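You operate a simulated robot arm through the tools that you are given. There is no shell and no other tool. Be economical: measure what you need, move in short steps, check, and stop when the job is done.

You are at the controls of a simulated robot arm. One attempt, no reset.

## Task
Wind the big lamp DOWN and dust panel V with the cream cloth.
Fine: the yellow panel on the lamp; yellow brake lever on HOLD before the lamp is touched; no dust is left; the cloth goes back; the lamp stays off; cream levers, nut and collar stay. What is to be rubbed or washed off counts as gone when no trace of it is left.

It is judged by the outcome, as a careful person would: the job done as asked, and still so three seconds after it is handed in. It fails if anything else is knocked over, pushed out of place, dropped, spilled or broken. Flat cloth is picked up by pressing the open fingertips on it (5 to 10 N) and closing them slowly along it; thin cloth reads only 2 to 8 mm in the jaws.

## Robot
A 7-joint arm with a two-finger parallel gripper on a trunk, on a base that drives. Base frame: it is fixed to the floor where the robot stands at the start and does not move with it; the origin is under the middle of the robot, x ahead of it, y to its left, z up. Lengths are in mm, angles in rad, forces in N, time in s.
Its first joint turns from -2.897 to 2.897 rad. Places, roughly: big hanging lamp [1500, -900, 1400]; black cord switch [1200, -1100, 800]; collar [1500, -1000, 1600]; lamp hub [1500, -900, 1500]; large nut [1400, -900, 1500]; lever r of the big lamp [1400, -700, 1500]; lever v of the big lamp [1400, -1200, 1500]; lever y of the big lamp [1500, -1200, 1500]; paper panel [1500, -1000, 1500]; yellow lever [700, 100, 1300]; yellow paper panel [1500, -1000, 1500]. Payload 1.57 kg.
The TCP is the grasp point between the finger pads, 30 mm short of the fingertips. In the tool frame z runs along the fingers and y along their closing line. The gripper opens to 110 mm. The fingers are 24 mm wide and 12 mm thick; the gripper's body (48 by 112 mm) begins 78 mm behind the TCP.
Orientation is told as [roll, pitch, yaw] about the base's x, y, z axes, in that order, counted from this pose: with the fingers straight down and closing along the base's y, the tool's x points along the base's -x, its y along +y and its z along -z.

## Interface
- The arm moves only by the tool step_arm. Its argument "rows" is a list that holds one entry, the list of rows, each a list of 7 numbers: the shift along the tool's x, y, z in mm, then the turn, a rotation vector about the tool's x, y, z in degrees, then the finger opening in mm, from 0 to 110. In form: [[[tx, ty, tz, rx, ry, rz, fingers], ...]]. A call has 1 to 10 rows; each row shifts and turns the commanded pose from where the row before left it, along the tool's axes as they then stand. A row lasts 0.2 s, in which the tool goes at most 50 mm and 0.15 rad; a call with a longer step from one row to the next is refused whole, and so is a gripper value outside its range. A pose out of reach is approached as far as the arm can. The call stops where the force on the tool passes 90 N (or 10 N more than at its start, if that is more) or the arm is blocked; 0.2 s more then pass. The fingers move at their own pace (about 108 mm/s each) and stop on an object; they squeeze with about 40 N. The grip force told is the motor's: it shows also when the fingers shut on nothing. Time passes only in rows, and 0.2 s behind the last, so rows that do not move let the fingers close. It gives the time, the measured TCP pose, the force on the tool (base axes), the opening and the grip force at its end, in the units of the frame above (readings bear some noise), with the torque about the TCP (base axes, N m) and any sound that the robot's microphone picked up.
- Cameras (640 x 400 px; columns grow to the right, rows downward): "scene" is now at [460.8, 152.6, 1522]; the picture's right is [-0.82, -0.58, 0.00], its down [-0.45, 0.64, -0.62] and it looks along [0.36, -0.50, -0.79] (base axes); focal length 214 px, centre (320, 200). "wrist" rides on the gripper at [70, 16, -141] in the tool frame; the picture's right is [-0.23, 0.97, 0.00], its down [-0.86, -0.20, -0.48] and it looks along [-0.47, -0.11, 0.88] (tool axes); focal length 222 px, centre (320, 200). There is no depth. A picture from a camera that has moved, and an enlarged one, comes with that camera's place and axes in the base frame and with its lens. The place of the scene camera against the robot may be out by one fixed shift of up to 25 mm in any direction.
- grab_frame(camera): a new picture of that camera. It takes no simulated time.
- lift_body(by): slides the trunk up (or, below 0, down) by that many mm; the arm and the scene camera ride with it, the base frame stays. It gives what a move gives, with no picture.
- steer(legs): drives the robot by 1 to 6 legs, each [ahead, left, turn to the left] in mm, mm and rad, along the robot's own axes; the way and the turn of a leg run together, so that a leg with both is an arc; at most 1500 mm and 3.142 rad a leg. The arm and the cameras ride along, it lands a little off, and it stops where it bumps. It gives what a move gives.
- head_to(pan, tilt): turns the head with the scene camera to pan (to the left, within 1.798 rad either way) and tilt (down, from -0.506 to 1.204), counted from straight ahead of the robot. It gives what a move gives.
- inspect(camera, box): a new picture of the part [left, top, right, bottom] of that camera's present view, enlarged. It takes no simulated time.
- hand_in(): hands the job in; it is judged then, once.

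Work in short steps. Places have to be worked out from the pictures, the camera data and where the tool is seen: move nearer, look again, correct. Check each grasp and each placing, and mend what went wrong. You have 120 turns and 90 pictures in all, those below and enlarged ones among them. Open the gripper and draw the arm clear of the work before you hand the job in, unless the task says otherwise; then end with one line.

The tools are called after "Request:" by a JSON object that holds its "fn" and its "kwargs". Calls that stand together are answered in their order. step_arm: Moves the arm, as the interface text tells. Its arguments: {"type":"object","properties":{"rows":{"type":"array"}},"required":["rows"]} The other tools are called the same way: lift_body (by) slides the trunk up or down; steer (legs) drives the base; head_to (pan, tilt) turns the head that bears the scene camera; grab_frame (camera) takes a picture; inspect (camera, box) takes an enlarged picture of a part of a camera's view; hand_in () hands the job in.

At the start:

```text
t: 0.0
eef_pos: [516.9, -79.5, 1464.6]
orientation: [-0.001, 0.0, 0.0]
ft_force: [-0.1, -0.4, -1.0]
ft_torque: [0.01, 0.03, 0.01]
width: 110.0
gripper_force: 0.0
trunk travel left (down, up): [-575.0, 35.0]
robot x, y, heading: [-0.3, 0.3, 0.001]
head pan, tilt: [-0.955, 0.904]
```

scene: 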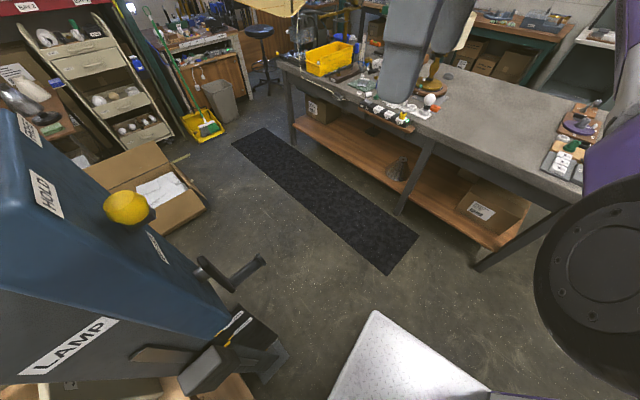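
wrist: 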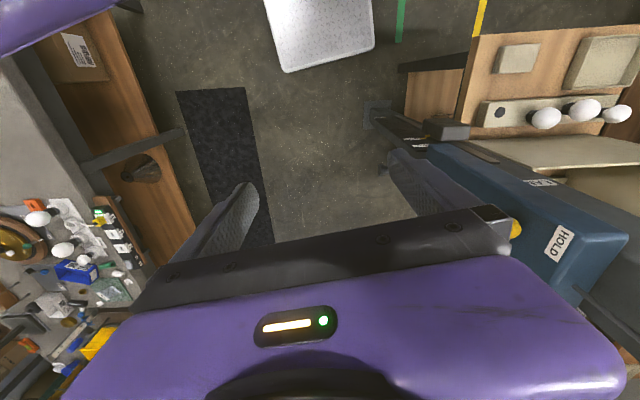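

The views show a blue winch housing with HOLD label, yellow knob, and a crank. I look around by turning the head towards the lamp.

Request:
{"fn": "head_to", "kwargs": {"pan": -0.7, "tilt": 0.2}}

```text
t: 1.1
eef_pos: [518.6, -79.0, 1466.0]
orientation: [0.001, 0.0, 0.0]
ft_force: [-0.4, 0.4, 0.1]
ft_torque: [0.01, -0.01, 0.02]
width: 110.2
gripper_force: 0.0
trunk travel left (down, up): [-575.0, 35.0]
robot x, y, heading: [-0.4, -0.7, 0.005]
head pan, tilt: [-0.7, 0.201]
```

Now a picture of the lamp area.

Request:
{"fn": "grab_frame", "kwargs": {"camera": "scene"}}

```text
87 pictures are left
camera scene: at [488.5, 154.0, 1583.8], right [-0.64, -0.76, 0.0], down [-0.15, 0.13, -0.98], along [0.75, -0.63, -0.2], focal length 214 px, centre (320, 200)
```

scene: 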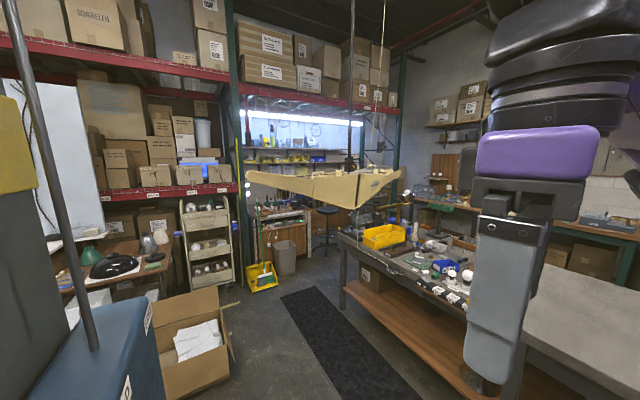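

The lamp is a cream polygonal shade ahead. Enlarge it and look at the left and the right.

Request:
{"fn": "inspect", "kwargs": {"camera": "scene", "box": [230, 130, 430, 255]}}

Request:
{"fn": "head_to", "kwargs": {"pan": 0.2, "tilt": 0.6}}

Request:
{"fn": "grab_frame", "kwargs": {"camera": "scene"}}

```text
3.20 times, centred on (330, 192) of scene
camera zoom: at [488.5, 154.0, 1583.8], right [-0.64, -0.76, 0.0], down [-0.15, 0.13, -0.98], along [0.75, -0.63, -0.2], focal length 686 px, centre (288, 224)
```

zoom: 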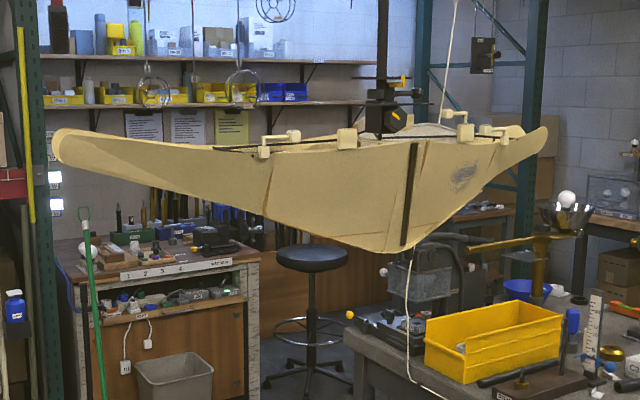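

```text
t: 2.3
eef_pos: [518.2, -79.3, 1464.9]
orientation: [-0.001, 0.0, -0.001]
ft_force: [0.1, 0.8, -0.5]
ft_torque: [0.0, 0.03, 0.01]
width: 110.1
gripper_force: 0.0
trunk travel left (down, up): [-575.0, 35.0]
robot x, y, heading: [3.1, -4.5, -0.003]
head pan, tilt: [0.201, 0.6]
```

```text
85 pictures are left
camera scene: at [503.9, 231.6, 1547.1], right [0.2, -0.98, 0.0], down [-0.55, -0.11, -0.83], along [0.81, 0.16, -0.56], focal length 214 px, centre (320, 200)
```

scene: 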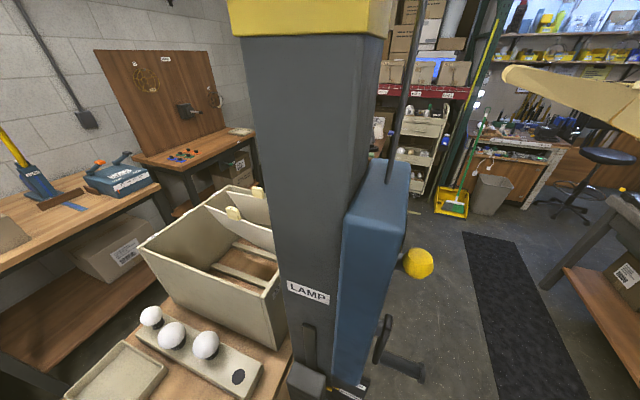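

I look at the winch lever closely, and toward the work bench for the cloth.

Request:
{"fn": "head_to", "kwargs": {"pan": -0.6, "tilt": 1.0}}

Request:
{"fn": "grab_frame", "kwargs": {"camera": "scene"}}

Request:
{"fn": "head_to", "kwargs": {"pan": -1.2, "tilt": 0.5}}

Request:
{"fn": "grab_frame", "kwargs": {"camera": "scene"}}

```text
t: 3.4
eef_pos: [517.4, -79.7, 1465.1]
orientation: [0.001, 0.001, 0.0]
ft_force: [-0.2, -0.2, -0.5]
ft_torque: [-0.02, 0.0, -0.01]
width: 109.9
gripper_force: 0.0
trunk travel left (down, up): [-575.0, 35.0]
robot x, y, heading: [2.5, -0.4, -0.001]
head pan, tilt: [-0.6, 1.0]
```

```text
84 pictures are left
camera scene: at [474.8, 174.7, 1515.1], right [-0.56, -0.83, 0.0], down [-0.69, 0.47, -0.54], along [0.45, -0.3, -0.84], focal length 214 px, centre (320, 200)
```

scene: 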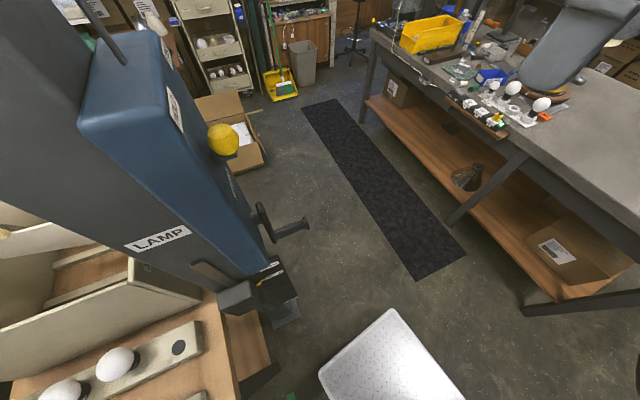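

```text
t: 4.4
eef_pos: [517.9, -79.5, 1465.1]
orientation: [0.0, -0.001, 0.0]
ft_force: [0.2, 0.0, -0.5]
ft_torque: [0.0, -0.05, 0.01]
width: 110.2
gripper_force: 0.2
trunk travel left (down, up): [-575.0, 35.0]
robot x, y, heading: [0.2, -2.4, 0.001]
head pan, tilt: [-1.201, 0.499]
```

```text
83 pictures are left
camera scene: at [450.2, 129.3, 1556.1], right [-0.93, -0.36, 0.0], down [-0.17, 0.45, -0.88], along [0.32, -0.82, -0.48], focal length 214 px, centre (320, 200)
```

scene: 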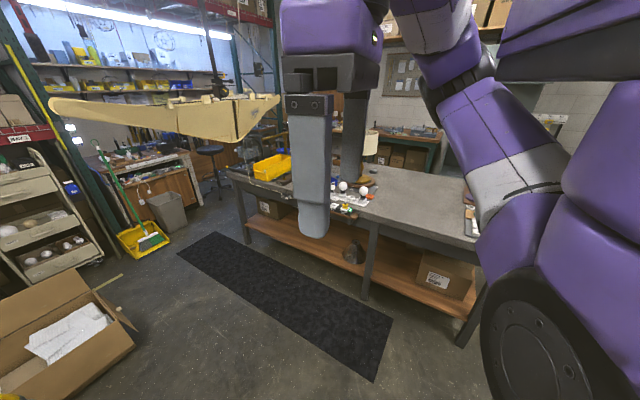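

The winch's brake/crank face looks toward -y, so I move the robot to the right and turn it left to face the winch, keeping clear of the bench and the lamp.

Request:
{"fn": "steer", "kwargs": {"legs": [[0, -480, 0], [0, 0, 1.3]]}}

Request:
{"fn": "head_to", "kwargs": {"pan": -0.4, "tilt": 0.4}}

Request:
{"fn": "grab_frame", "kwargs": {"camera": "scene"}}

```text
t: 10.4
eef_pos: [219.8, 2.8, 1465.7]
orientation: [0.0, 0.0, 1.289]
ft_force: [0.0, 0.5, 0.1]
ft_torque: [0.0, 0.0, -0.01]
width: 110.1
gripper_force: 0.1
trunk travel left (down, up): [-575.0, 35.0]
robot x, y, heading: [0.8, -470.1, 1.286]
head pan, tilt: [-1.201, 0.499]
```

```text
t: 11.5
eef_pos: [219.9, 3.0, 1465.1]
orientation: [-0.001, 0.0, 1.288]
ft_force: [0.3, 0.1, -0.2]
ft_torque: [0.01, -0.01, 0.01]
width: 109.9
gripper_force: 0.1
trunk travel left (down, up): [-575.0, 35.0]
robot x, y, heading: [-0.5, -471.7, 1.287]
head pan, tilt: [-0.4, 0.4]
```

```text
82 pictures are left
camera scene: at [-24.7, 80.0, 1565.3], right [0.78, -0.63, 0.0], down [-0.25, -0.3, -0.92], along [0.58, 0.71, -0.39], focal length 214 px, centre (320, 200)
```

scene: 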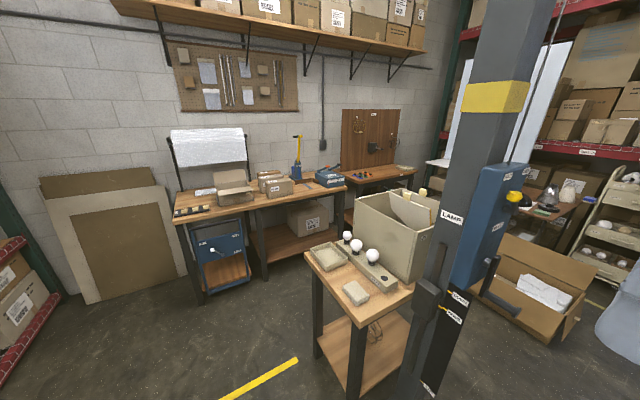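

The winch post has its lever on the -y/+x side. I move the robot to the right to face that side.

Request:
{"fn": "steer", "kwargs": {"legs": [[100, -600, 0.15]]}}

Request:
{"fn": "head_to", "kwargs": {"pan": 0.05, "tilt": 0.5}}

Request:
{"fn": "grab_frame", "kwargs": {"camera": "scene"}}

```text
t: 15.0
eef_pos: [761.2, -4.1, 1465.5]
orientation: [0.001, 0.0, 1.422]
ft_force: [0.4, 0.4, -1.3]
ft_torque: [-0.04, -0.03, -0.04]
width: 110.1
gripper_force: 0.1
trunk travel left (down, up): [-575.0, 35.0]
robot x, y, heading: [608.0, -506.2, 1.42]
head pan, tilt: [-0.4, 0.4]
```

```text
t: 15.9
eef_pos: [760.9, -3.2, 1465.7]
orientation: [0.0, -0.001, 1.423]
ft_force: [-0.4, -0.2, 0.5]
ft_torque: [0.02, -0.02, -0.02]
width: 110.2
gripper_force: 0.2
trunk travel left (down, up): [-575.0, 35.0]
robot x, y, heading: [606.5, -501.0, 1.425]
head pan, tilt: [0.051, 0.499]
```

```text
81 pictures are left
camera scene: at [470.6, 53.4, 1556.2], right [1.0, -0.1, 0.0], down [-0.05, -0.48, -0.88], along [0.09, 0.87, -0.48], focal length 214 px, centre (320, 200)
```

scene: 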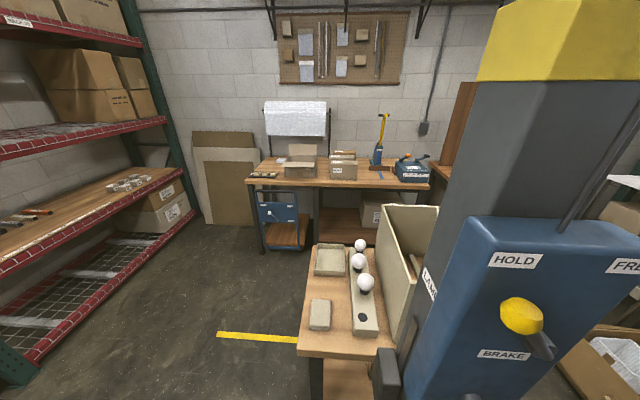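

HOLD at left, FREE at right, BRAKE below. I pan right to see the whole panel.

Request:
{"fn": "steer", "kwargs": {"legs": [[-200, 0, 0]]}}

Request:
{"fn": "head_to", "kwargs": {"pan": -0.5, "tilt": 0.6}}

Request:
{"fn": "grab_frame", "kwargs": {"camera": "scene"}}

```text
t: 17.6
eef_pos: [705.1, -125.2, 1466.4]
orientation: [0.0, 0.0, 1.483]
ft_force: [-0.6, 0.7, -0.3]
ft_torque: [-0.02, -0.02, 0.0]
width: 110.0
gripper_force: 0.1
trunk travel left (down, up): [-575.0, 35.0]
robot x, y, heading: [576.5, -632.5, 1.48]
head pan, tilt: [0.051, 0.499]
stopped in leg 1: the robot was blocked; the commanded pose is now the measured one
```

```text
t: 18.6
eef_pos: [703.8, -125.6, 1466.2]
orientation: [0.0, 0.0, 1.484]
ft_force: [-0.4, -0.4, -0.8]
ft_torque: [0.02, 0.03, -0.04]
width: 110.0
gripper_force: 0.0
trunk travel left (down, up): [-575.0, 35.0]
robot x, y, heading: [576.9, -632.4, 1.482]
head pan, tilt: [-0.499, 0.6]
```

```text
80 pictures are left
camera scene: at [456.6, -103.6, 1547.1], right [0.83, -0.55, 0.0], down [-0.31, -0.47, -0.83], along [0.46, 0.69, -0.56], focal length 214 px, centre (320, 200)
```

scene: 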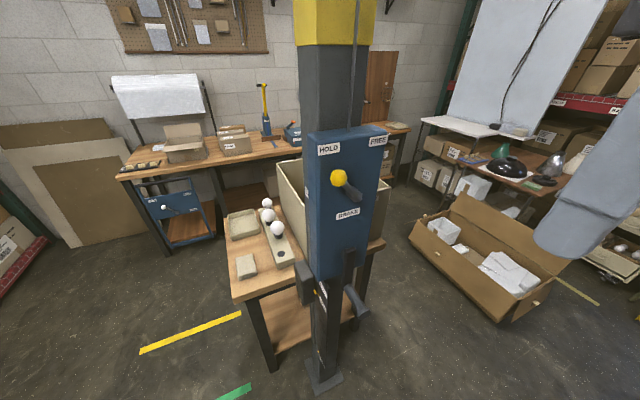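

It bumped the bench behind; I step forward 60 and enlarge the winch.

Request:
{"fn": "steer", "kwargs": {"legs": [[60, 0, 0]]}}

Request:
{"fn": "inspect", "kwargs": {"camera": "scene", "box": [260, 100, 440, 360]}}

Request:
{"fn": "grab_frame", "kwargs": {"camera": "wrist"}}

```text
t: 19.6
eef_pos: [709.4, -66.4, 1465.8]
orientation: [0.0, -0.001, 1.482]
ft_force: [-0.6, -0.6, 0.4]
ft_torque: [0.05, -0.02, -0.01]
width: 109.8
gripper_force: 0.0
trunk travel left (down, up): [-575.0, 35.0]
robot x, y, heading: [583.6, -575.5, 1.487]
head pan, tilt: [-0.499, 0.6]
```

```text
1.54 times, centred on (350, 230) of scene
camera zoom: at [461.6, -45.0, 1547.2], right [0.83, -0.55, 0.0], down [-0.31, -0.47, -0.83], along [0.46, 0.69, -0.56], focal length 330 px, centre (274, 154)
```

zoom: 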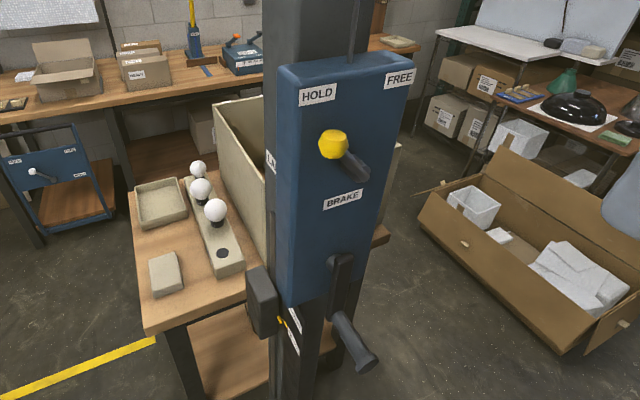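

```text
78 pictures are left
camera wrist: at [687.5, -135.7, 1606.6], right [-0.95, 0.31, 0.0], down [0.27, 0.83, 0.48], along [0.15, 0.46, -0.88], focal length 222 px, centre (320, 200)
```

wrist: 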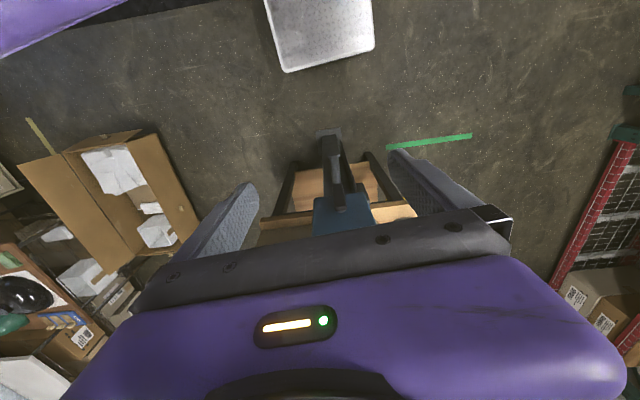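

I turn the tool to point horizontally at the winch (about tool y by -90°), then will look with the wrist camera.

Request:
{"fn": "step_arm", "kwargs": {"rows": [[[0, 0, -10, 0, -8.5, 0, 20], [0, 0, -10, 0, -8.5, 0, 20], [0, 0, -10, 0, -8.5, 0, 20], [0, 0, -10, 0, -8.5, 0, 20], [0, 0, -10, 0, -8.5, 0, 20], [0, 0, -10, 0, -8.5, 0, 20], [0, 0, -10, 0, -8.5, 0, 20], [0, 0, -10, 0, -8.5, 0, 20], [0, 0, -10, 0, -8.5, 0, 20], [0, 0, -10, 0, -8.5, 0, 20]]]}}

Request:
{"fn": "step_arm", "kwargs": {"rows": [[[0, 0, -10, 0, -5, 0, 0], [0, 0, 0, 0, 0, 0, 0], [0, 0, 0, 0, 0, 0, 0]]]}}

Request:
{"fn": "grab_frame", "kwargs": {"camera": "wrist"}}

```text
t: 20.4
eef_pos: [689.5, -51.9, 1495.4]
orientation: [0.035, -0.357, 1.556]
ft_force: [-0.2, 2.1, 0.4]
ft_torque: [-0.26, -0.09, -0.07]
width: 19.8
gripper_force: 0.1
trunk travel left (down, up): [-575.0, 35.0]
robot x, y, heading: [585.5, -575.1, 1.48]
head pan, tilt: [-0.499, 0.6]
stopped in row 3: the force on the tool passed its limit at 122 N (the readings are from after the stop); the commanded pose is now the measured one
```

```text
t: 20.8
eef_pos: [685.4, -48.1, 1502.7]
orientation: [0.045, -0.397, 1.569]
ft_force: [-0.2, 0.1, 0.5]
ft_torque: [-0.17, 0.06, 0.08]
width: 0.1
gripper_force: 21.8
trunk travel left (down, up): [-575.0, 35.0]
robot x, y, heading: [585.4, -575.4, 1.484]
head pan, tilt: [-0.499, 0.6]
stopped in row 2: the force on the tool passed its limit at 98 N (the readings are from after the stop); the commanded pose is now the measured one
```

```text
77 pictures are left
camera wrist: at [676.5, -167.8, 1606.0], right [-0.97, 0.2, 0.13], down [0.22, 0.61, 0.76], along [0.07, 0.77, -0.63], focal length 222 px, centre (320, 200)
```

wrist: 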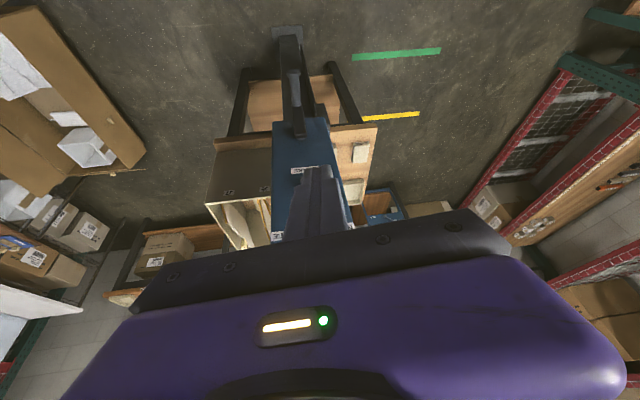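

The tool met something. I look with the head at the gripper before moving further.

Request:
{"fn": "head_to", "kwargs": {"pan": -0.6, "tilt": 0.1}}

Request:
{"fn": "grab_frame", "kwargs": {"camera": "scene"}}

```text
t: 21.7
eef_pos: [686.3, -47.8, 1502.7]
orientation: [0.044, -0.399, 1.569]
ft_force: [2.1, 7.7, 4.1]
ft_torque: [-1.29, 0.22, 0.25]
width: 0.1
gripper_force: 21.5
trunk travel left (down, up): [-575.0, 35.0]
robot x, y, heading: [584.3, -573.1, 1.484]
head pan, tilt: [-0.6, 0.099]
```

```text
76 pictures are left
camera scene: at [471.2, -47.1, 1593.2], right [0.77, -0.64, 0.0], down [-0.06, -0.08, -0.99], along [0.63, 0.77, -0.1], focal length 214 px, centre (320, 200)
```

scene: 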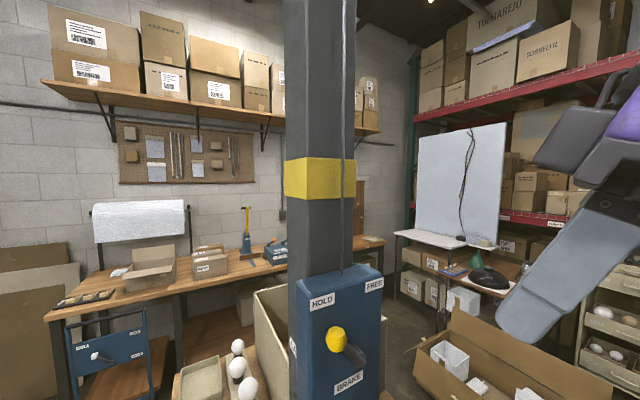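

Request:
{"fn": "head_to", "kwargs": {"pan": -1.4, "tilt": -0.2}}

Request:
{"fn": "grab_frame", "kwargs": {"camera": "scene"}}

```text
t: 22.8
eef_pos: [685.6, -48.3, 1501.8]
orientation: [0.046, -0.401, 1.569]
ft_force: [0.8, 11.1, 1.9]
ft_torque: [-1.36, 0.18, 0.14]
width: 0.1
gripper_force: 21.2
trunk travel left (down, up): [-575.0, 35.0]
robot x, y, heading: [582.2, -575.2, 1.482]
head pan, tilt: [-1.4, -0.201]
```

```text
75 pictures are left
camera scene: at [495.6, -111.2, 1619.7], right [0.08, -1.0, 0.0], down [0.2, 0.02, -0.98], along [0.98, 0.08, 0.2], focal length 214 px, centre (320, 200)
```

scene: 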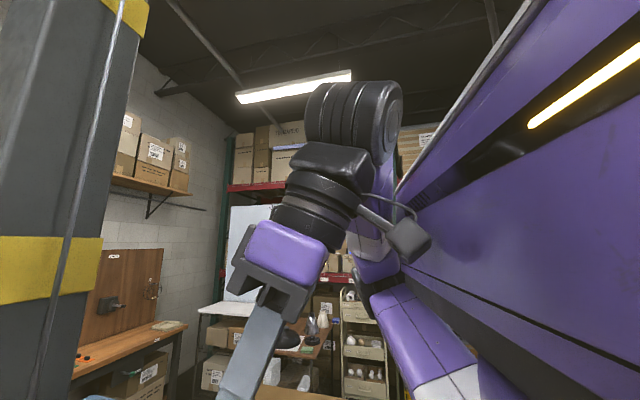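

The wrist camera stalk met my own forearm, nothing else. I tilt back to tool-down and draw the arm slightly back.

Request:
{"fn": "step_arm", "kwargs": {"rows": [[[0, 0, 0, 0, 8, 0, 0], [0, 0, 0, 0, 8, 0, 0], [0, 0, 0, -2.5, 7, 0, 0], [0, 0, 0, 0, 0, 0, 0]]]}}

Request:
{"fn": "head_to", "kwargs": {"pan": -0.3, "tilt": 0.65}}

Request:
{"fn": "inspect", "kwargs": {"camera": "scene", "box": [240, 60, 500, 400]}}

```text
t: 23.8
eef_pos: [690.7, -49.8, 1498.7]
orientation: [0.115, 0.007, 1.579]
ft_force: [0.3, 0.1, 0.2]
ft_torque: [0.01, -0.01, 0.02]
width: 0.0
gripper_force: 21.5
trunk travel left (down, up): [-575.0, 35.0]
robot x, y, heading: [582.2, -572.6, 1.481]
head pan, tilt: [-1.4, -0.201]
```

```text
t: 25.2
eef_pos: [689.5, -48.4, 1499.1]
orientation: [0.114, 0.004, 1.584]
ft_force: [-0.3, -0.1, 0.2]
ft_torque: [-0.01, 0.0, 0.0]
width: 0.0
gripper_force: 21.6
trunk travel left (down, up): [-575.0, 35.0]
robot x, y, heading: [584.3, -573.6, 1.482]
head pan, tilt: [-0.3, 0.649]
```

```text
1.18 times, centred on (370, 230) of scene
camera zoom: at [445.6, -37.8, 1542.8], right [0.93, -0.38, 0.0], down [-0.23, -0.56, -0.8], along [0.3, 0.74, -0.6], focal length 252 px, centre (261, 165)
```

zoom: 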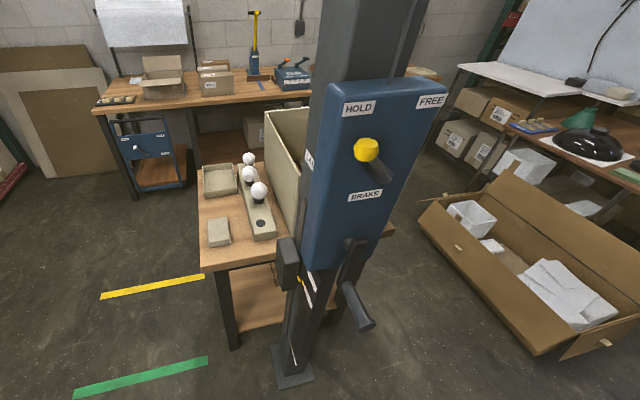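

I level the tool and enlarge the lever and the crank.

Request:
{"fn": "step_arm", "kwargs": {"rows": [[[0, 0, 0, 6.5, 0, 0, 0], [0, 0, 0, 0, 0, 5.7, 0]]]}}

Request:
{"fn": "inspect", "kwargs": {"camera": "scene", "box": [310, 120, 430, 195]}}

Request:
{"fn": "inspect", "kwargs": {"camera": "scene", "box": [260, 240, 420, 345]}}

```text
t: 25.9
eef_pos: [694.6, -46.3, 1485.8]
orientation: [0.102, 0.033, 1.508]
ft_force: [0.6, 0.8, 0.6]
ft_torque: [0.0, 0.02, 0.0]
width: 0.1
gripper_force: 21.3
trunk travel left (down, up): [-575.0, 35.0]
robot x, y, heading: [586.0, -579.3, 1.485]
head pan, tilt: [-0.3, 0.649]
stopped in row 2: the arm was blocked; the commanded pose is now the measured one
```

```text
5.33 times, centred on (370, 158) of scene
camera zoom: at [445.6, -37.7, 1542.8], right [0.93, -0.38, 0.0], down [-0.23, -0.56, -0.8], along [0.3, 0.74, -0.6], focal length 1144 px, centre (53, 427)
```

zoom: 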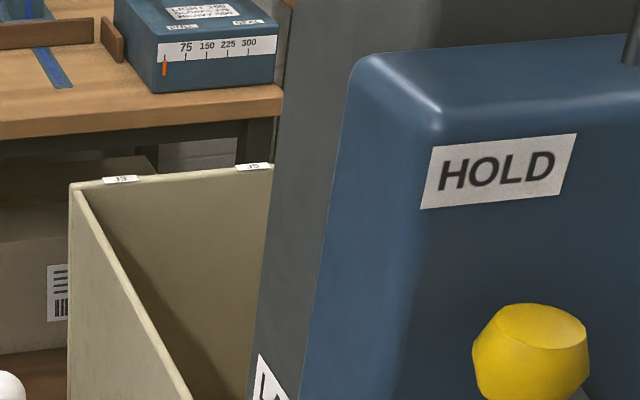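

```text
3.81 times, centred on (340, 292) of scene
camera zoom: at [445.6, -37.7, 1542.8], right [0.93, -0.38, 0.0], down [-0.23, -0.56, -0.8], along [0.3, 0.74, -0.6], focal length 817 px, centre (244, -152)
```

zoom: 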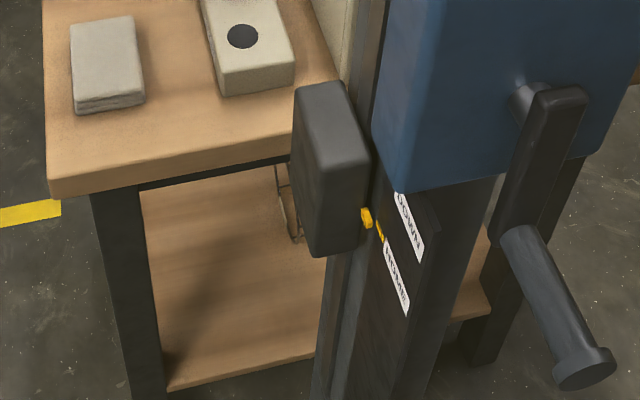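

The folded light-grey/cream layered pad on the side table may be the cloth. I move the arm down 80 mm, then level it again.

Request:
{"fn": "step_arm", "kwargs": {"rows": [[[0, 0, 40, 0, 0, 0, 0], [0, 0, 40, 0, 0, 0, 0], [0, 0, 0, 3, 0, 0, 0], [0, 0, 0, 3, 0, 0, 0]]]}}

Request:
{"fn": "grab_frame", "kwargs": {"camera": "wrist"}}

Request:
{"fn": "inspect", "kwargs": {"camera": "scene", "box": [330, 110, 450, 230]}}

```text
t: 26.9
eef_pos: [685.9, -48.5, 1406.1]
orientation: [-0.005, 0.033, 1.508]
ft_force: [0.3, -0.3, -0.2]
ft_torque: [0.01, 0.0, 0.0]
width: 0.1
gripper_force: 21.7
trunk travel left (down, up): [-575.0, 35.0]
robot x, y, heading: [584.5, -576.2, 1.484]
head pan, tilt: [-0.3, 0.649]
```

```text
71 pictures are left
camera wrist: at [665.8, -111.5, 1549.2], right [-0.96, 0.29, -0.01], down [0.25, 0.86, 0.45], along [0.14, 0.43, -0.89], focal length 222 px, centre (320, 200)
```

wrist: 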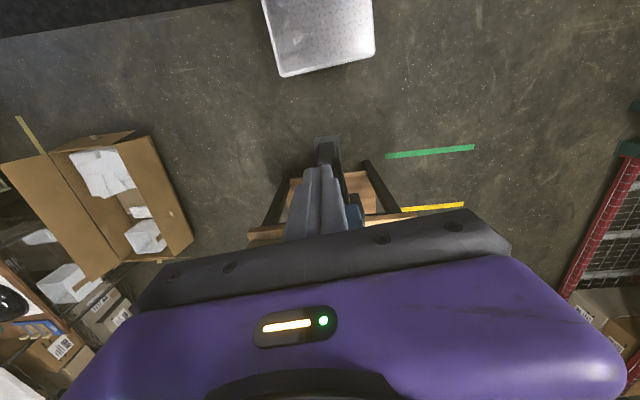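

```text
3.33 times, centred on (390, 170) of scene
camera zoom: at [445.8, -37.8, 1542.8], right [0.93, -0.38, 0.0], down [-0.23, -0.56, -0.8], along [0.3, 0.74, -0.6], focal length 715 px, centre (87, 300)
```

zoom: 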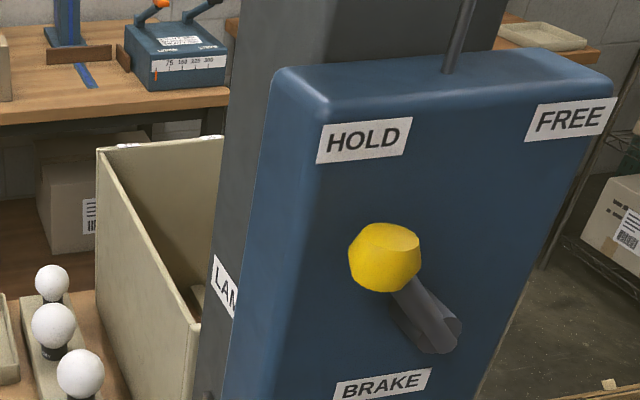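

The lever points to HOLD at the moment (knob about (670,157,1367)); the panel is turned about -0.19 rad. I bring the closed fingers to the left front of the knob, aligned with the panel, and look.

Request:
{"fn": "step_arm", "kwargs": {"rows": [[[0, 0, 0, 0, -1.9, 6.8, 0], [-30, 32, 2, 0, 0, 0, 0], [-31, 32, 2, 0, 0, 0, 0], [-31, 32, 2, 0, 0, 0, 0], [0, 0, 0, 0, 0, 0, 0]]]}}

Request:
{"fn": "head_to", "kwargs": {"pan": -0.4, "tilt": 0.7}}

Request:
{"fn": "grab_frame", "kwargs": {"camera": "scene"}}

```text
t: 28.1
eef_pos: [606.4, 61.0, 1398.9]
orientation: [-0.007, 0.0, 1.389]
ft_force: [-0.2, -0.1, -0.1]
ft_torque: [-0.04, -0.03, 0.02]
width: 0.0
gripper_force: 21.7
trunk travel left (down, up): [-575.0, 35.0]
robot x, y, heading: [588.0, -573.0, 1.481]
head pan, tilt: [-0.3, 0.649]
```

```text
t: 28.8
eef_pos: [605.6, 61.4, 1398.8]
orientation: [-0.007, -0.002, 1.39]
ft_force: [0.4, -0.4, -0.7]
ft_torque: [-0.01, -0.03, 0.0]
width: 0.0
gripper_force: 21.5
trunk travel left (down, up): [-575.0, 35.0]
robot x, y, heading: [586.3, -573.2, 1.483]
head pan, tilt: [-0.4, 0.7]
```

```text
69 pictures are left
camera scene: at [452.4, -43.0, 1538.5], right [0.88, -0.47, 0.0], down [-0.3, -0.57, -0.77], along [0.36, 0.68, -0.64], focal length 214 px, centre (320, 200)
```

scene: 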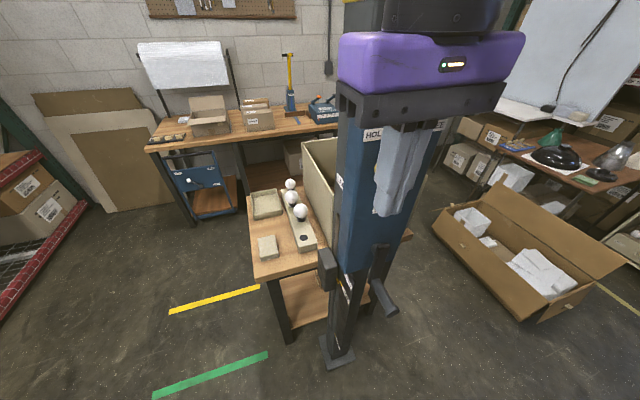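

The fingertip shows within ~10 mm of where expected. I move in beside the knob's left side.

Request:
{"fn": "step_arm", "kwargs": {"rows": [[[-44, 2, 10, 0, 0, 0, 0], [-44, 2, 11, 0, 0, 0, 0], [0, 0, 0, 0, 0, 0, 0]]]}}

Request:
{"fn": "inspect", "kwargs": {"camera": "scene", "box": [320, 80, 480, 280]}}

Request:
{"fn": "grab_frame", "kwargs": {"camera": "wrist"}}

```text
t: 29.6
eef_pos: [619.6, 150.8, 1380.2]
orientation: [-0.008, 0.001, 1.389]
ft_force: [-0.2, 0.7, -0.5]
ft_torque: [-0.01, 0.02, -0.01]
width: 0.0
gripper_force: 21.4
trunk travel left (down, up): [-575.0, 35.0]
robot x, y, heading: [585.1, -577.5, 1.486]
head pan, tilt: [-0.4, 0.7]
```

```text
2.00 times, centred on (400, 180) of scene
camera zoom: at [452.5, -43.0, 1538.4], right [0.88, -0.47, 0.0], down [-0.3, -0.57, -0.76], along [0.36, 0.68, -0.64], focal length 429 px, centre (160, 240)
```

zoom: 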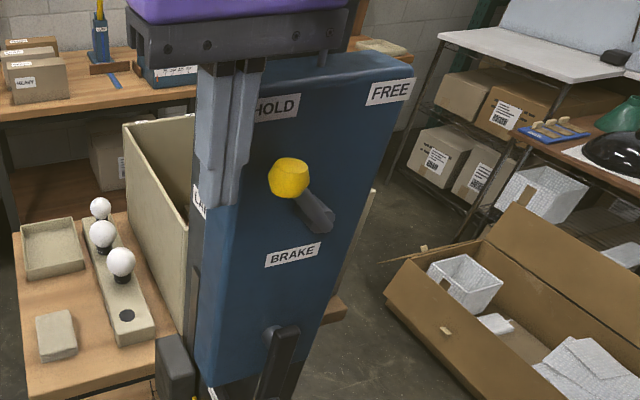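

```text
67 pictures are left
camera wrist: at [590.4, 84.5, 1520.8], right [-0.92, 0.4, -0.01], down [0.35, 0.81, 0.48], along [0.2, 0.44, -0.88], focal length 222 px, centre (320, 200)
```

wrist: 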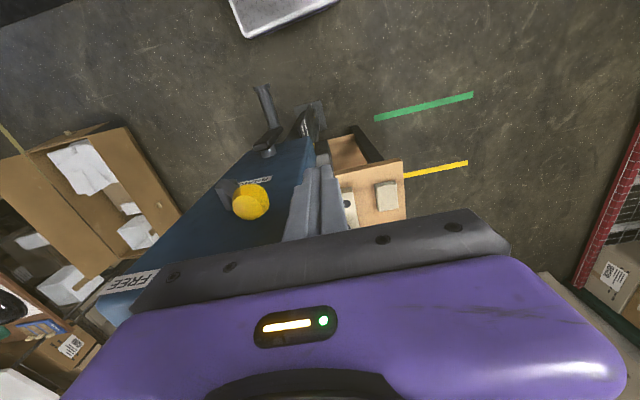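

Fingers sit left of the knob, clear. I push it right, toward FREE, in small rows.

Request:
{"fn": "step_arm", "kwargs": {"rows": [[[0, -20, 0, 0, 0, 0, 0], [0, -15, 0, 0, 0, 0, 0], [0, -15, 0, 0, 0, 0, 0], [0, -15, 0, 0, 0, 0, 0], [0, -15, 0, 0, 0, 0, 0], [0, -15, 0, 0, 0, 0, 0]]]}}

Request:
{"fn": "inspect", "kwargs": {"camera": "scene", "box": [320, 80, 480, 280]}}

```text
t: 31.0
eef_pos: [716.1, 131.7, 1378.8]
orientation: [-0.008, -0.001, 1.388]
ft_force: [-0.4, 0.1, 0.4]
ft_torque: [0.0, -0.03, 0.02]
width: 0.2
gripper_force: 21.5
trunk travel left (down, up): [-575.0, 35.0]
robot x, y, heading: [584.5, -575.3, 1.483]
head pan, tilt: [-0.4, 0.7]
```

```text
2.00 times, centred on (400, 180) of scene
camera zoom: at [452.6, -43.0, 1538.3], right [0.88, -0.47, 0.0], down [-0.3, -0.57, -0.76], along [0.36, 0.68, -0.64], focal length 429 px, centre (160, 240)
```

zoom: 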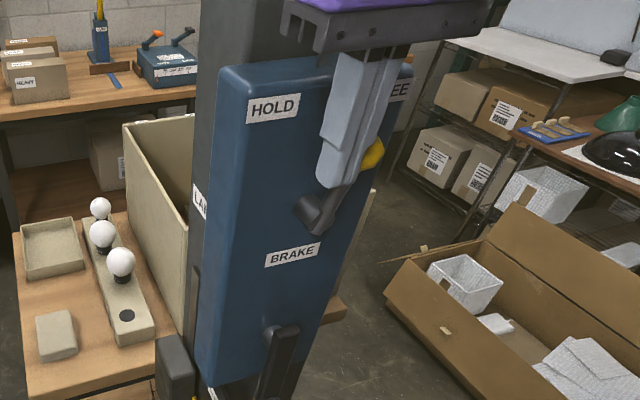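

The lever has swung toward FREE. I push a bit more to seat it, then back off.

Request:
{"fn": "step_arm", "kwargs": {"rows": [[[0, -8, 0, 0, 0, 0, 0], [0, -8, 0, 0, 0, 0, 0], [0, -8, 0, 0, 0, 0, 0], [0, -8, 0, 0, 0, 0, 0]]]}}

Request:
{"fn": "inspect", "kwargs": {"camera": "scene", "box": [320, 80, 480, 280]}}

```text
t: 32.0
eef_pos: [738.5, 125.2, 1380.7]
orientation: [0.001, 0.001, 1.399]
ft_force: [-35.6, 1.6, -4.9]
ft_torque: [-0.01, 0.91, 0.31]
width: 0.0
gripper_force: 21.2
trunk travel left (down, up): [-575.0, 35.0]
robot x, y, heading: [586.0, -572.9, 1.488]
head pan, tilt: [-0.4, 0.7]
```

```text
2.00 times, centred on (400, 180) of scene
camera zoom: at [449.9, -43.0, 1538.1], right [0.88, -0.47, 0.0], down [-0.3, -0.57, -0.77], along [0.36, 0.68, -0.64], focal length 429 px, centre (160, 240)
```

zoom: 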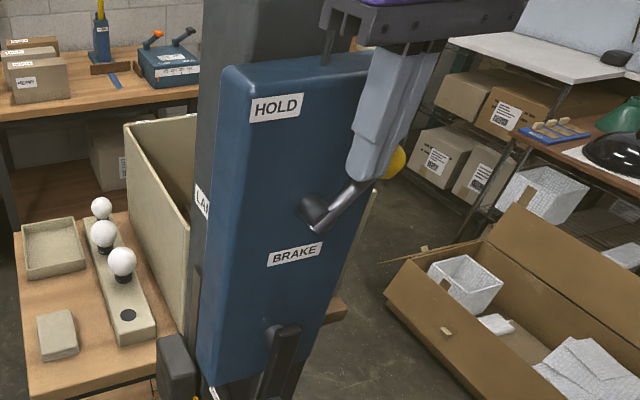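

Lever is against its FREE stop. I back away, then lower the trunk to bring the arm and head to crank height.

Request:
{"fn": "step_arm", "kwargs": {"rows": [[[0, 25, 0, 0, 0, 0, 0], [45, 0, 0, 0, 0, 0, 0], [45, 0, 0, 0, 0, 0, 0], [45, 0, 0, 0, 0, 0, 0], [45, 0, 0, 0, 0, 0, 0]]]}}

Request:
{"fn": "lift_body", "kwargs": {"by": -280}}

Request:
{"fn": "grab_frame", "kwargs": {"camera": "scene"}}

```text
t: 33.2
eef_pos: [686.4, -45.9, 1378.9]
orientation: [-0.006, -0.001, 1.39]
ft_force: [0.1, 0.2, 0.1]
ft_torque: [-0.06, -0.01, 0.0]
width: 0.3
gripper_force: 21.2
trunk travel left (down, up): [-575.0, 35.0]
robot x, y, heading: [582.6, -573.6, 1.483]
head pan, tilt: [-0.4, 0.7]
```

```text
t: 36.0
eef_pos: [687.2, -47.3, 1098.7]
orientation: [-0.007, 0.001, 1.39]
ft_force: [-0.3, -0.4, -0.9]
ft_torque: [-0.05, 0.03, 0.0]
width: 0.0
gripper_force: 21.2
trunk travel left (down, up): [-295.0, 315.0]
robot x, y, heading: [581.9, -578.6, 1.48]
head pan, tilt: [-0.4, 0.7]
```

```text
64 pictures are left
camera scene: at [452.5, -43.1, 1258.5], right [0.88, -0.47, 0.0], down [-0.3, -0.57, -0.76], along [0.36, 0.68, -0.64], focal length 214 px, centre (320, 200)
```

scene: 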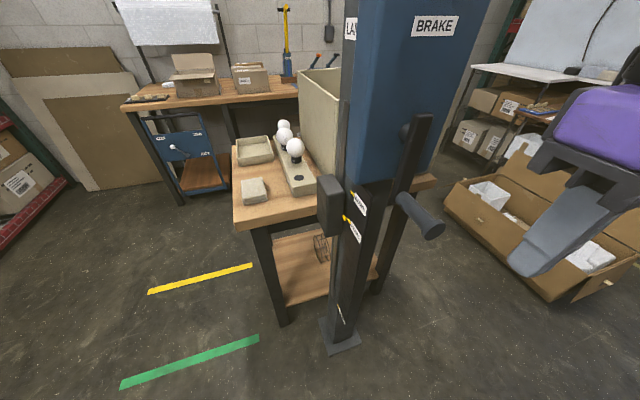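

Request:
{"fn": "inspect", "kwargs": {"camera": "scene", "box": [310, 110, 450, 260]}}

Request:
{"fn": "inspect", "kwargs": {"camera": "scene", "box": [325, 180, 375, 250]}}

```text
2.67 times, centred on (380, 185) of scene
camera zoom: at [452.5, -43.1, 1258.5], right [0.88, -0.47, 0.0], down [-0.3, -0.57, -0.76], along [0.36, 0.68, -0.64], focal length 572 px, centre (160, 240)
```

zoom: 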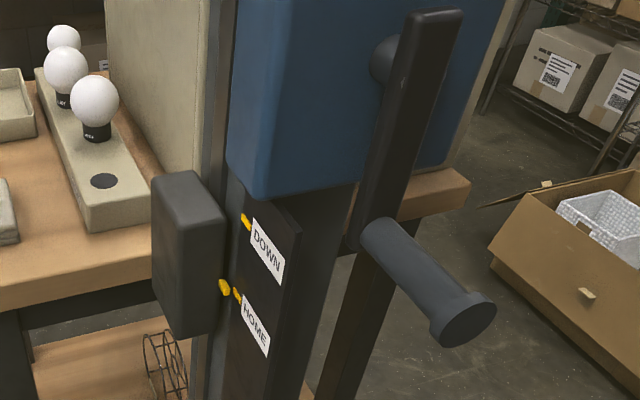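

```text
5.71 times, centred on (350, 215) of scene
camera zoom: at [452.5, -43.1, 1258.5], right [0.88, -0.47, 0.0], down [-0.3, -0.57, -0.76], along [0.36, 0.68, -0.64], focal length 1226 px, centre (149, 114)
```

zoom: 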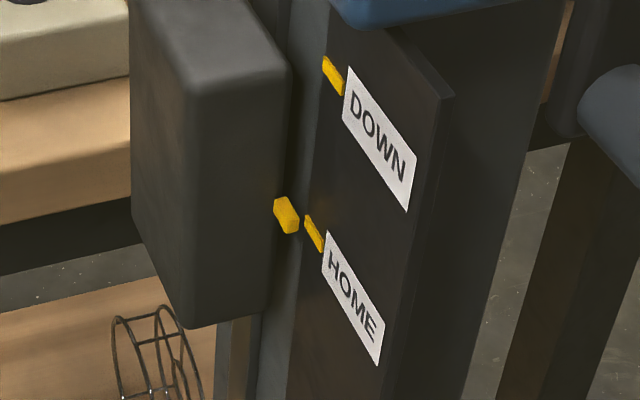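

The counterweight pointer is at HOME and must rise to DOWN. The crank hangs straight down, handle axis about z 1018, grip point near (700,80). I open, tilt the tool a little outward and hover above the handle.

Request:
{"fn": "step_arm", "kwargs": {"rows": [[[0, 0, 0, 0, -6.6, 0, 60], [0, 0, 0, 0, -6.6, 0, 60], [0, 0, 0, 0, -6.6, 0, 60], [0, 0, 0, 0, 0, 0, 60]]]}}

```text
t: 37.0
eef_pos: [693.0, -33.0, 1120.7]
orientation: [-0.007, -0.347, 1.392]
ft_force: [-0.6, -0.2, -0.6]
ft_torque: [0.0, 0.04, 0.02]
width: 59.8
gripper_force: 0.0
out of reach, approached as far as the arm can: row 3
trunk travel left (down, up): [-295.0, 315.0]
robot x, y, heading: [581.8, -577.0, 1.485]
head pan, tilt: [-0.4, 0.7]
```

Request:
{"fn": "step_arm", "kwargs": {"rows": [[[-33, 4, 20, 0, 0, 0, 60], [-33, 4, 20, 0, 0, 0, 60], [-32, 5, 19, 0, 0, 0, 60], [0, 0, 0, 0, 0, 0, 60]]]}}

Request:
{"fn": "grab_frame", "kwargs": {"camera": "scene"}}

Request:
{"fn": "grab_frame", "kwargs": {"camera": "wrist"}}

```text
t: 38.0
eef_pos: [700.3, 79.6, 1094.5]
orientation: [-0.007, -0.346, 1.395]
ft_force: [-0.2, -0.6, -1.1]
ft_torque: [0.01, 0.0, 0.01]
width: 59.8
gripper_force: 0.0
trunk travel left (down, up): [-295.0, 315.0]
robot x, y, heading: [582.9, -575.7, 1.485]
head pan, tilt: [-0.4, 0.7]
```

```text
61 pictures are left
camera scene: at [452.5, -43.2, 1258.5], right [0.88, -0.47, 0.0], down [-0.3, -0.57, -0.76], along [0.36, 0.68, -0.64], focal length 214 px, centre (320, 200)
```

scene: 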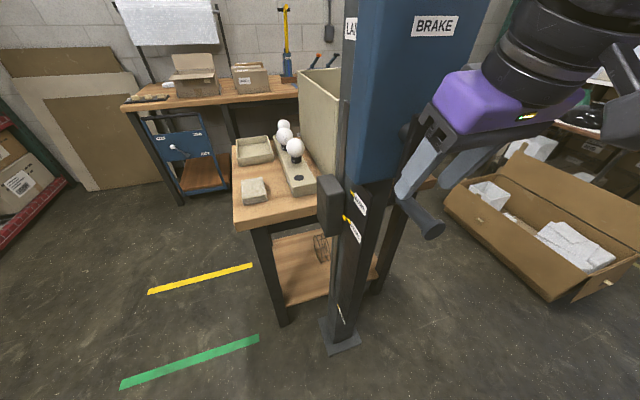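

```text
60 pictures are left
camera wrist: at [664.1, -30.8, 1204.1], right [-0.92, 0.39, 0.07], down [0.31, 0.6, 0.74], along [0.24, 0.7, -0.67], focal length 222 px, centre (320, 200)
```

wrist: 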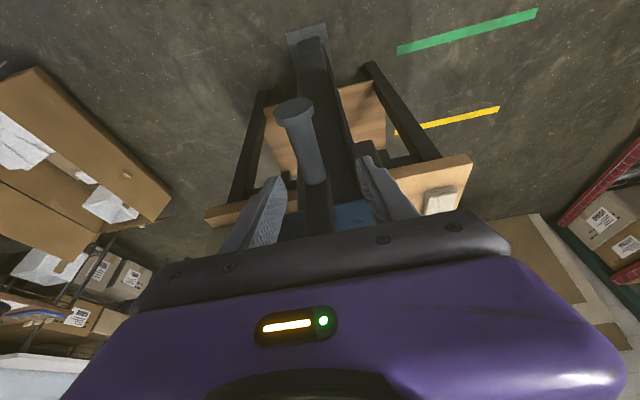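

From the wrist view the handle lies a bit further right (u≈+9). I shift and descend around it.

Request:
{"fn": "step_arm", "kwargs": {"rows": [[[13, -5, 36, 0, 0, 0, 60], [13, -4, 36, 0, 0, 0, 60], [0, 0, 0, 0, 0, 0, 60]]]}}

Request:
{"fn": "grab_frame", "kwargs": {"camera": "wrist"}}

Request:
{"fn": "inspect", "kwargs": {"camera": "scene", "box": [360, 130, 520, 280]}}

```text
t: 38.8
eef_pos: [708.8, 77.8, 1018.0]
orientation: [-0.007, -0.345, 1.392]
ft_force: [0.1, -0.9, 0.6]
ft_torque: [-0.01, -0.03, 0.02]
width: 59.7
gripper_force: 0.1
trunk travel left (down, up): [-295.0, 315.0]
robot x, y, heading: [582.6, -569.9, 1.483]
head pan, tilt: [-0.4, 0.7]
```

```text
59 pictures are left
camera wrist: at [672.9, -32.0, 1127.8], right [-0.92, 0.39, 0.07], down [0.31, 0.6, 0.74], along [0.24, 0.7, -0.67], focal length 222 px, centre (320, 200)
```

wrist: 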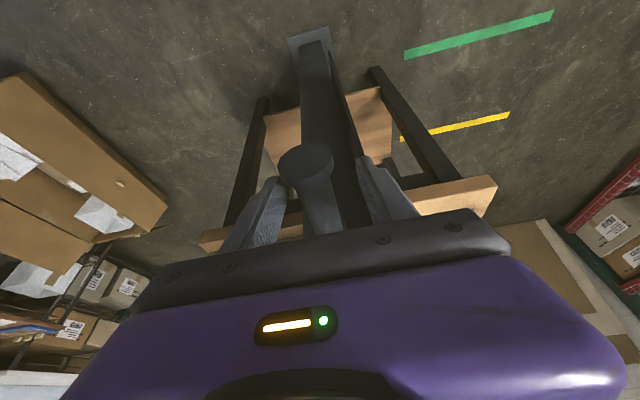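

```text
2.67 times, centred on (440, 205) of scene
camera zoom: at [452.5, -43.1, 1258.5], right [0.88, -0.47, 0.0], down [-0.3, -0.57, -0.76], along [0.36, 0.68, -0.64], focal length 572 px, centre (0, 187)
```

zoom: 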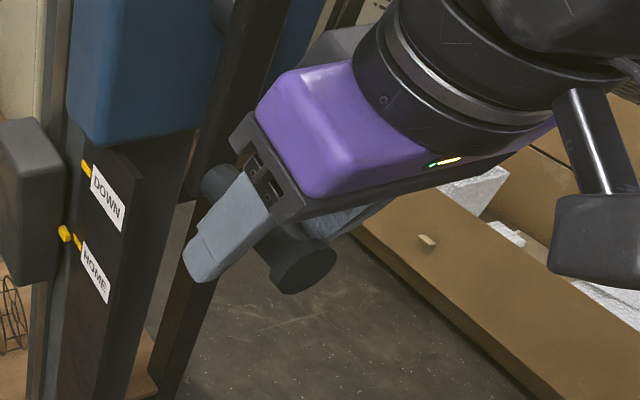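

The handle lies between the fingers, about 10 mm above the TCP. I raise slightly and close.

Request:
{"fn": "step_arm", "kwargs": {"rows": [[[-2.7, 0, -7.5, 0, 0, 0, 60], [0, 0, 0, 0, 0, 0, 15], [0, 0, 0, 0, 0, 0, 15], [0, 0, 0, 0, 0, 0, 15]]]}}

```text
t: 39.8
eef_pos: [709.0, 77.1, 1027.5]
orientation: [-0.006, -0.346, 1.394]
ft_force: [0.4, 2.4, -1.2]
ft_torque: [-0.21, 0.07, 0.88]
width: 25.9
gripper_force: 36.8
trunk travel left (down, up): [-295.0, 315.0]
robot x, y, heading: [580.9, -574.0, 1.486]
head pan, tilt: [-0.4, 0.7]
```

Gripped (26 mm). I try a first 30° of crank to the right and read the forces.

Request:
{"fn": "step_arm", "kwargs": {"rows": [[[-0.4, -15, -0.9, 0, 0, 0, 15], [-0.9, -14.8, -2.8, 0, 0, 0, 15], [-1.6, -14.2, -4.5, 0, 0, 0, 15], [-2.3, -13.5, -6.3, 0, 0, 0, 15]]]}}

Request:
{"fn": "inspect", "kwargs": {"camera": "scene", "box": [310, 110, 450, 260]}}

```text
t: 40.8
eef_pos: [766.3, 68.4, 1044.1]
orientation: [-0.011, -0.346, 1.391]
ft_force: [-7.8, -6.1, 1.7]
ft_torque: [-0.55, -0.09, 0.9]
width: 25.8
gripper_force: 37.3
trunk travel left (down, up): [-295.0, 315.0]
robot x, y, heading: [586.6, -574.9, 1.485]
head pan, tilt: [-0.4, 0.7]
```

```text
2.67 times, centred on (380, 185) of scene
camera zoom: at [452.3, -43.3, 1258.6], right [0.88, -0.47, 0.0], down [-0.3, -0.57, -0.77], along [0.36, 0.68, -0.64], focal length 572 px, centre (160, 240)
```

zoom: 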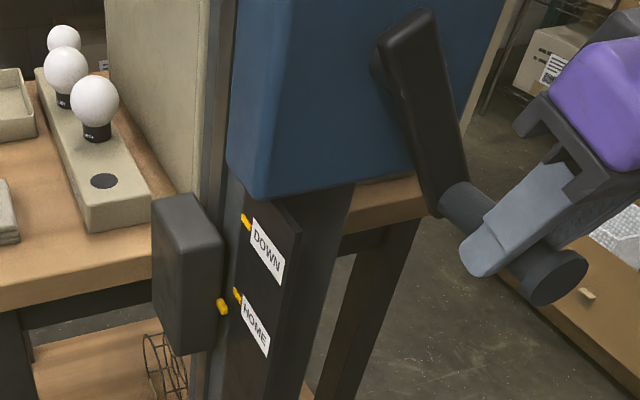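

The counterweight sank, so cranking right raises the lamp; I need the other direction, roughly to 110° left of bottom. I crank back and on to -75°.

Request:
{"fn": "step_arm", "kwargs": {"rows": [[[3.9, 27.7, 10.8, 0, 0, 0, 15], [1.3, 29.8, 3.7, 0, 0, 0, 15], [-1.3, 29.8, -3.7, 0, 0, 0, 15], [-3.9, 27.7, -10.8, 0, 0, 0, 15], [-6.2, 23.8, -17.2, 0, 0, 0, 15], [-8.1, 18.3, -22.4, 0, 0, 0, 15], [-9.4, 11.5, -26, 0, 0, 0, 15]]]}}

Request:
{"fn": "grab_frame", "kwargs": {"camera": "scene"}}

```text
t: 42.4
eef_pos: [602.5, 95.4, 1113.6]
orientation: [-0.011, -0.349, 1.391]
ft_force: [29.6, -3.5, 10.1]
ft_torque: [-0.12, -0.03, 0.47]
width: 41.3
gripper_force: 15.0
trunk travel left (down, up): [-295.0, 315.0]
robot x, y, heading: [581.2, -575.4, 1.479]
head pan, tilt: [-0.4, 0.7]
```

```text
56 pictures are left
camera scene: at [454.0, -43.2, 1258.9], right [0.88, -0.47, 0.0], down [-0.3, -0.57, -0.76], along [0.36, 0.68, -0.64], focal length 214 px, centre (320, 200)
```

scene: 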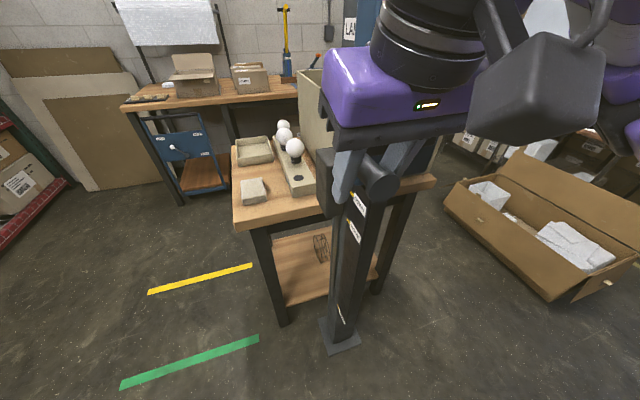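

The jaws read 41 mm and 30 N pushes: something wedges. I enlarge.

Request:
{"fn": "inspect", "kwargs": {"camera": "scene", "box": [300, 130, 420, 260]}}

Request:
{"fn": "grab_frame", "kwargs": {"camera": "wrist"}}

```text
3.08 times, centred on (360, 195) of scene
camera zoom: at [454.0, -43.2, 1258.9], right [0.88, -0.47, 0.0], down [-0.3, -0.57, -0.76], along [0.36, 0.68, -0.64], focal length 660 px, centre (197, 215)
```

zoom: 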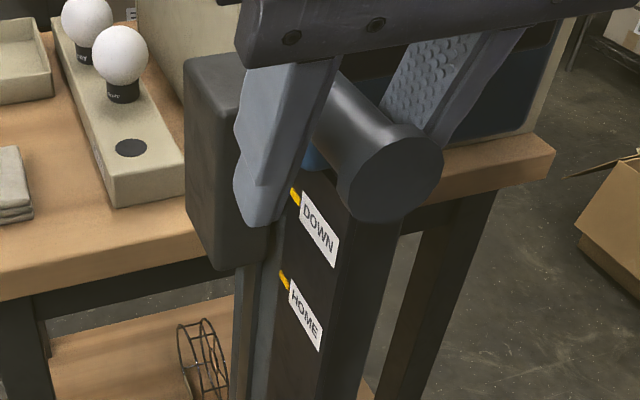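

```text
54 pictures are left
camera wrist: at [564.6, -13.3, 1222.5], right [-0.92, 0.39, 0.07], down [0.31, 0.6, 0.74], along [0.25, 0.7, -0.67], focal length 222 px, centre (320, 200)
```

wrist: 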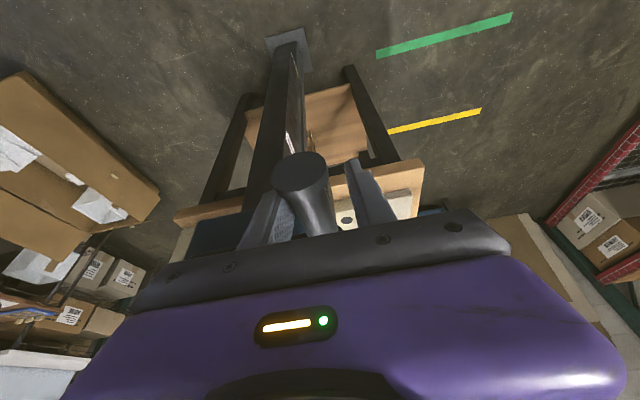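

The crank radius is evidently nearer 105 mm, so I was pulling radially. I correct inward 8 mm, then go on to about -100°.

Request:
{"fn": "step_arm", "kwargs": {"rows": [[[0, -8, 0, 0, 0, 0, 15], [-3.4, 1.5, -9.4, 0, 0, 0, 15], [-3.4, 0.5, -9.4, 0, 0, 0, 15], [-6.2, -1.6, -17.1, 0, 0, 0, 15]]]}}

Request:
{"fn": "inspect", "kwargs": {"camera": "scene", "box": [300, 130, 420, 260]}}

```text
t: 43.4
eef_pos: [608.3, 97.1, 1150.8]
orientation: [-0.008, -0.347, 1.394]
ft_force: [18.1, -3.5, -6.4]
ft_torque: [0.13, -0.18, 0.14]
width: 32.0
gripper_force: 9.5
trunk travel left (down, up): [-295.0, 315.0]
robot x, y, heading: [584.1, -575.0, 1.485]
head pan, tilt: [-0.4, 0.7]
```

```text
3.08 times, centred on (360, 195) of scene
camera zoom: at [453.1, -43.1, 1258.5], right [0.88, -0.47, 0.0], down [-0.3, -0.57, -0.76], along [0.36, 0.68, -0.64], focal length 660 px, centre (197, 215)
```

zoom: 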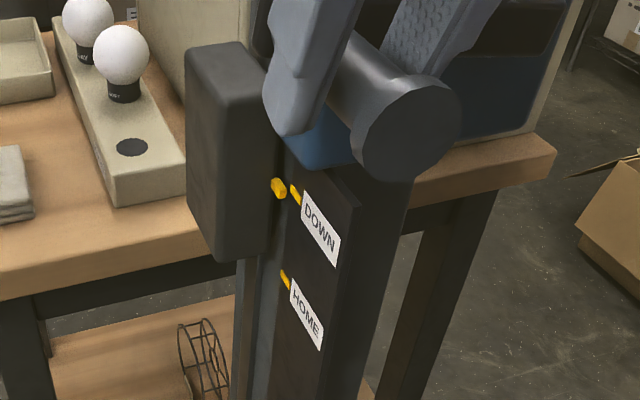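

The pointer is almost at DOWN. I crank a few degrees more.

Request:
{"fn": "step_arm", "kwargs": {"rows": [[[0, -4, 0, 0, 0, 0, 15], [-2, -2, -5.5, 0, 0, 0, 15], [0, 0, 0, 0, 0, 0, 15]]]}}

Request:
{"fn": "inspect", "kwargs": {"camera": "scene", "box": [335, 180, 375, 220]}}

```text
t: 44.2
eef_pos: [611.4, 97.0, 1157.2]
orientation: [-0.006, -0.347, 1.396]
ft_force: [-4.9, 2.7, -4.4]
ft_torque: [0.31, 0.19, 0.82]
width: 25.7
gripper_force: 36.9
trunk travel left (down, up): [-295.0, 315.0]
robot x, y, heading: [581.5, -578.4, 1.486]
head pan, tilt: [-0.4, 0.7]
```

```text
10.00 times, centred on (355, 200) of scene
camera zoom: at [452.1, -42.9, 1258.4], right [0.88, -0.47, 0.0], down [-0.3, -0.57, -0.76], along [0.36, 0.68, -0.64], focal length 2145 px, centre (-30, 200)
```

zoom: 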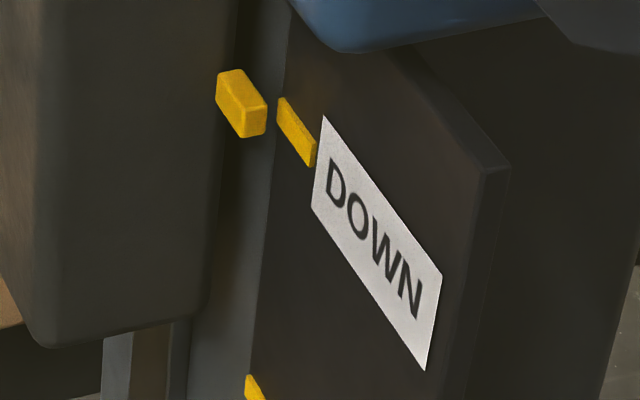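

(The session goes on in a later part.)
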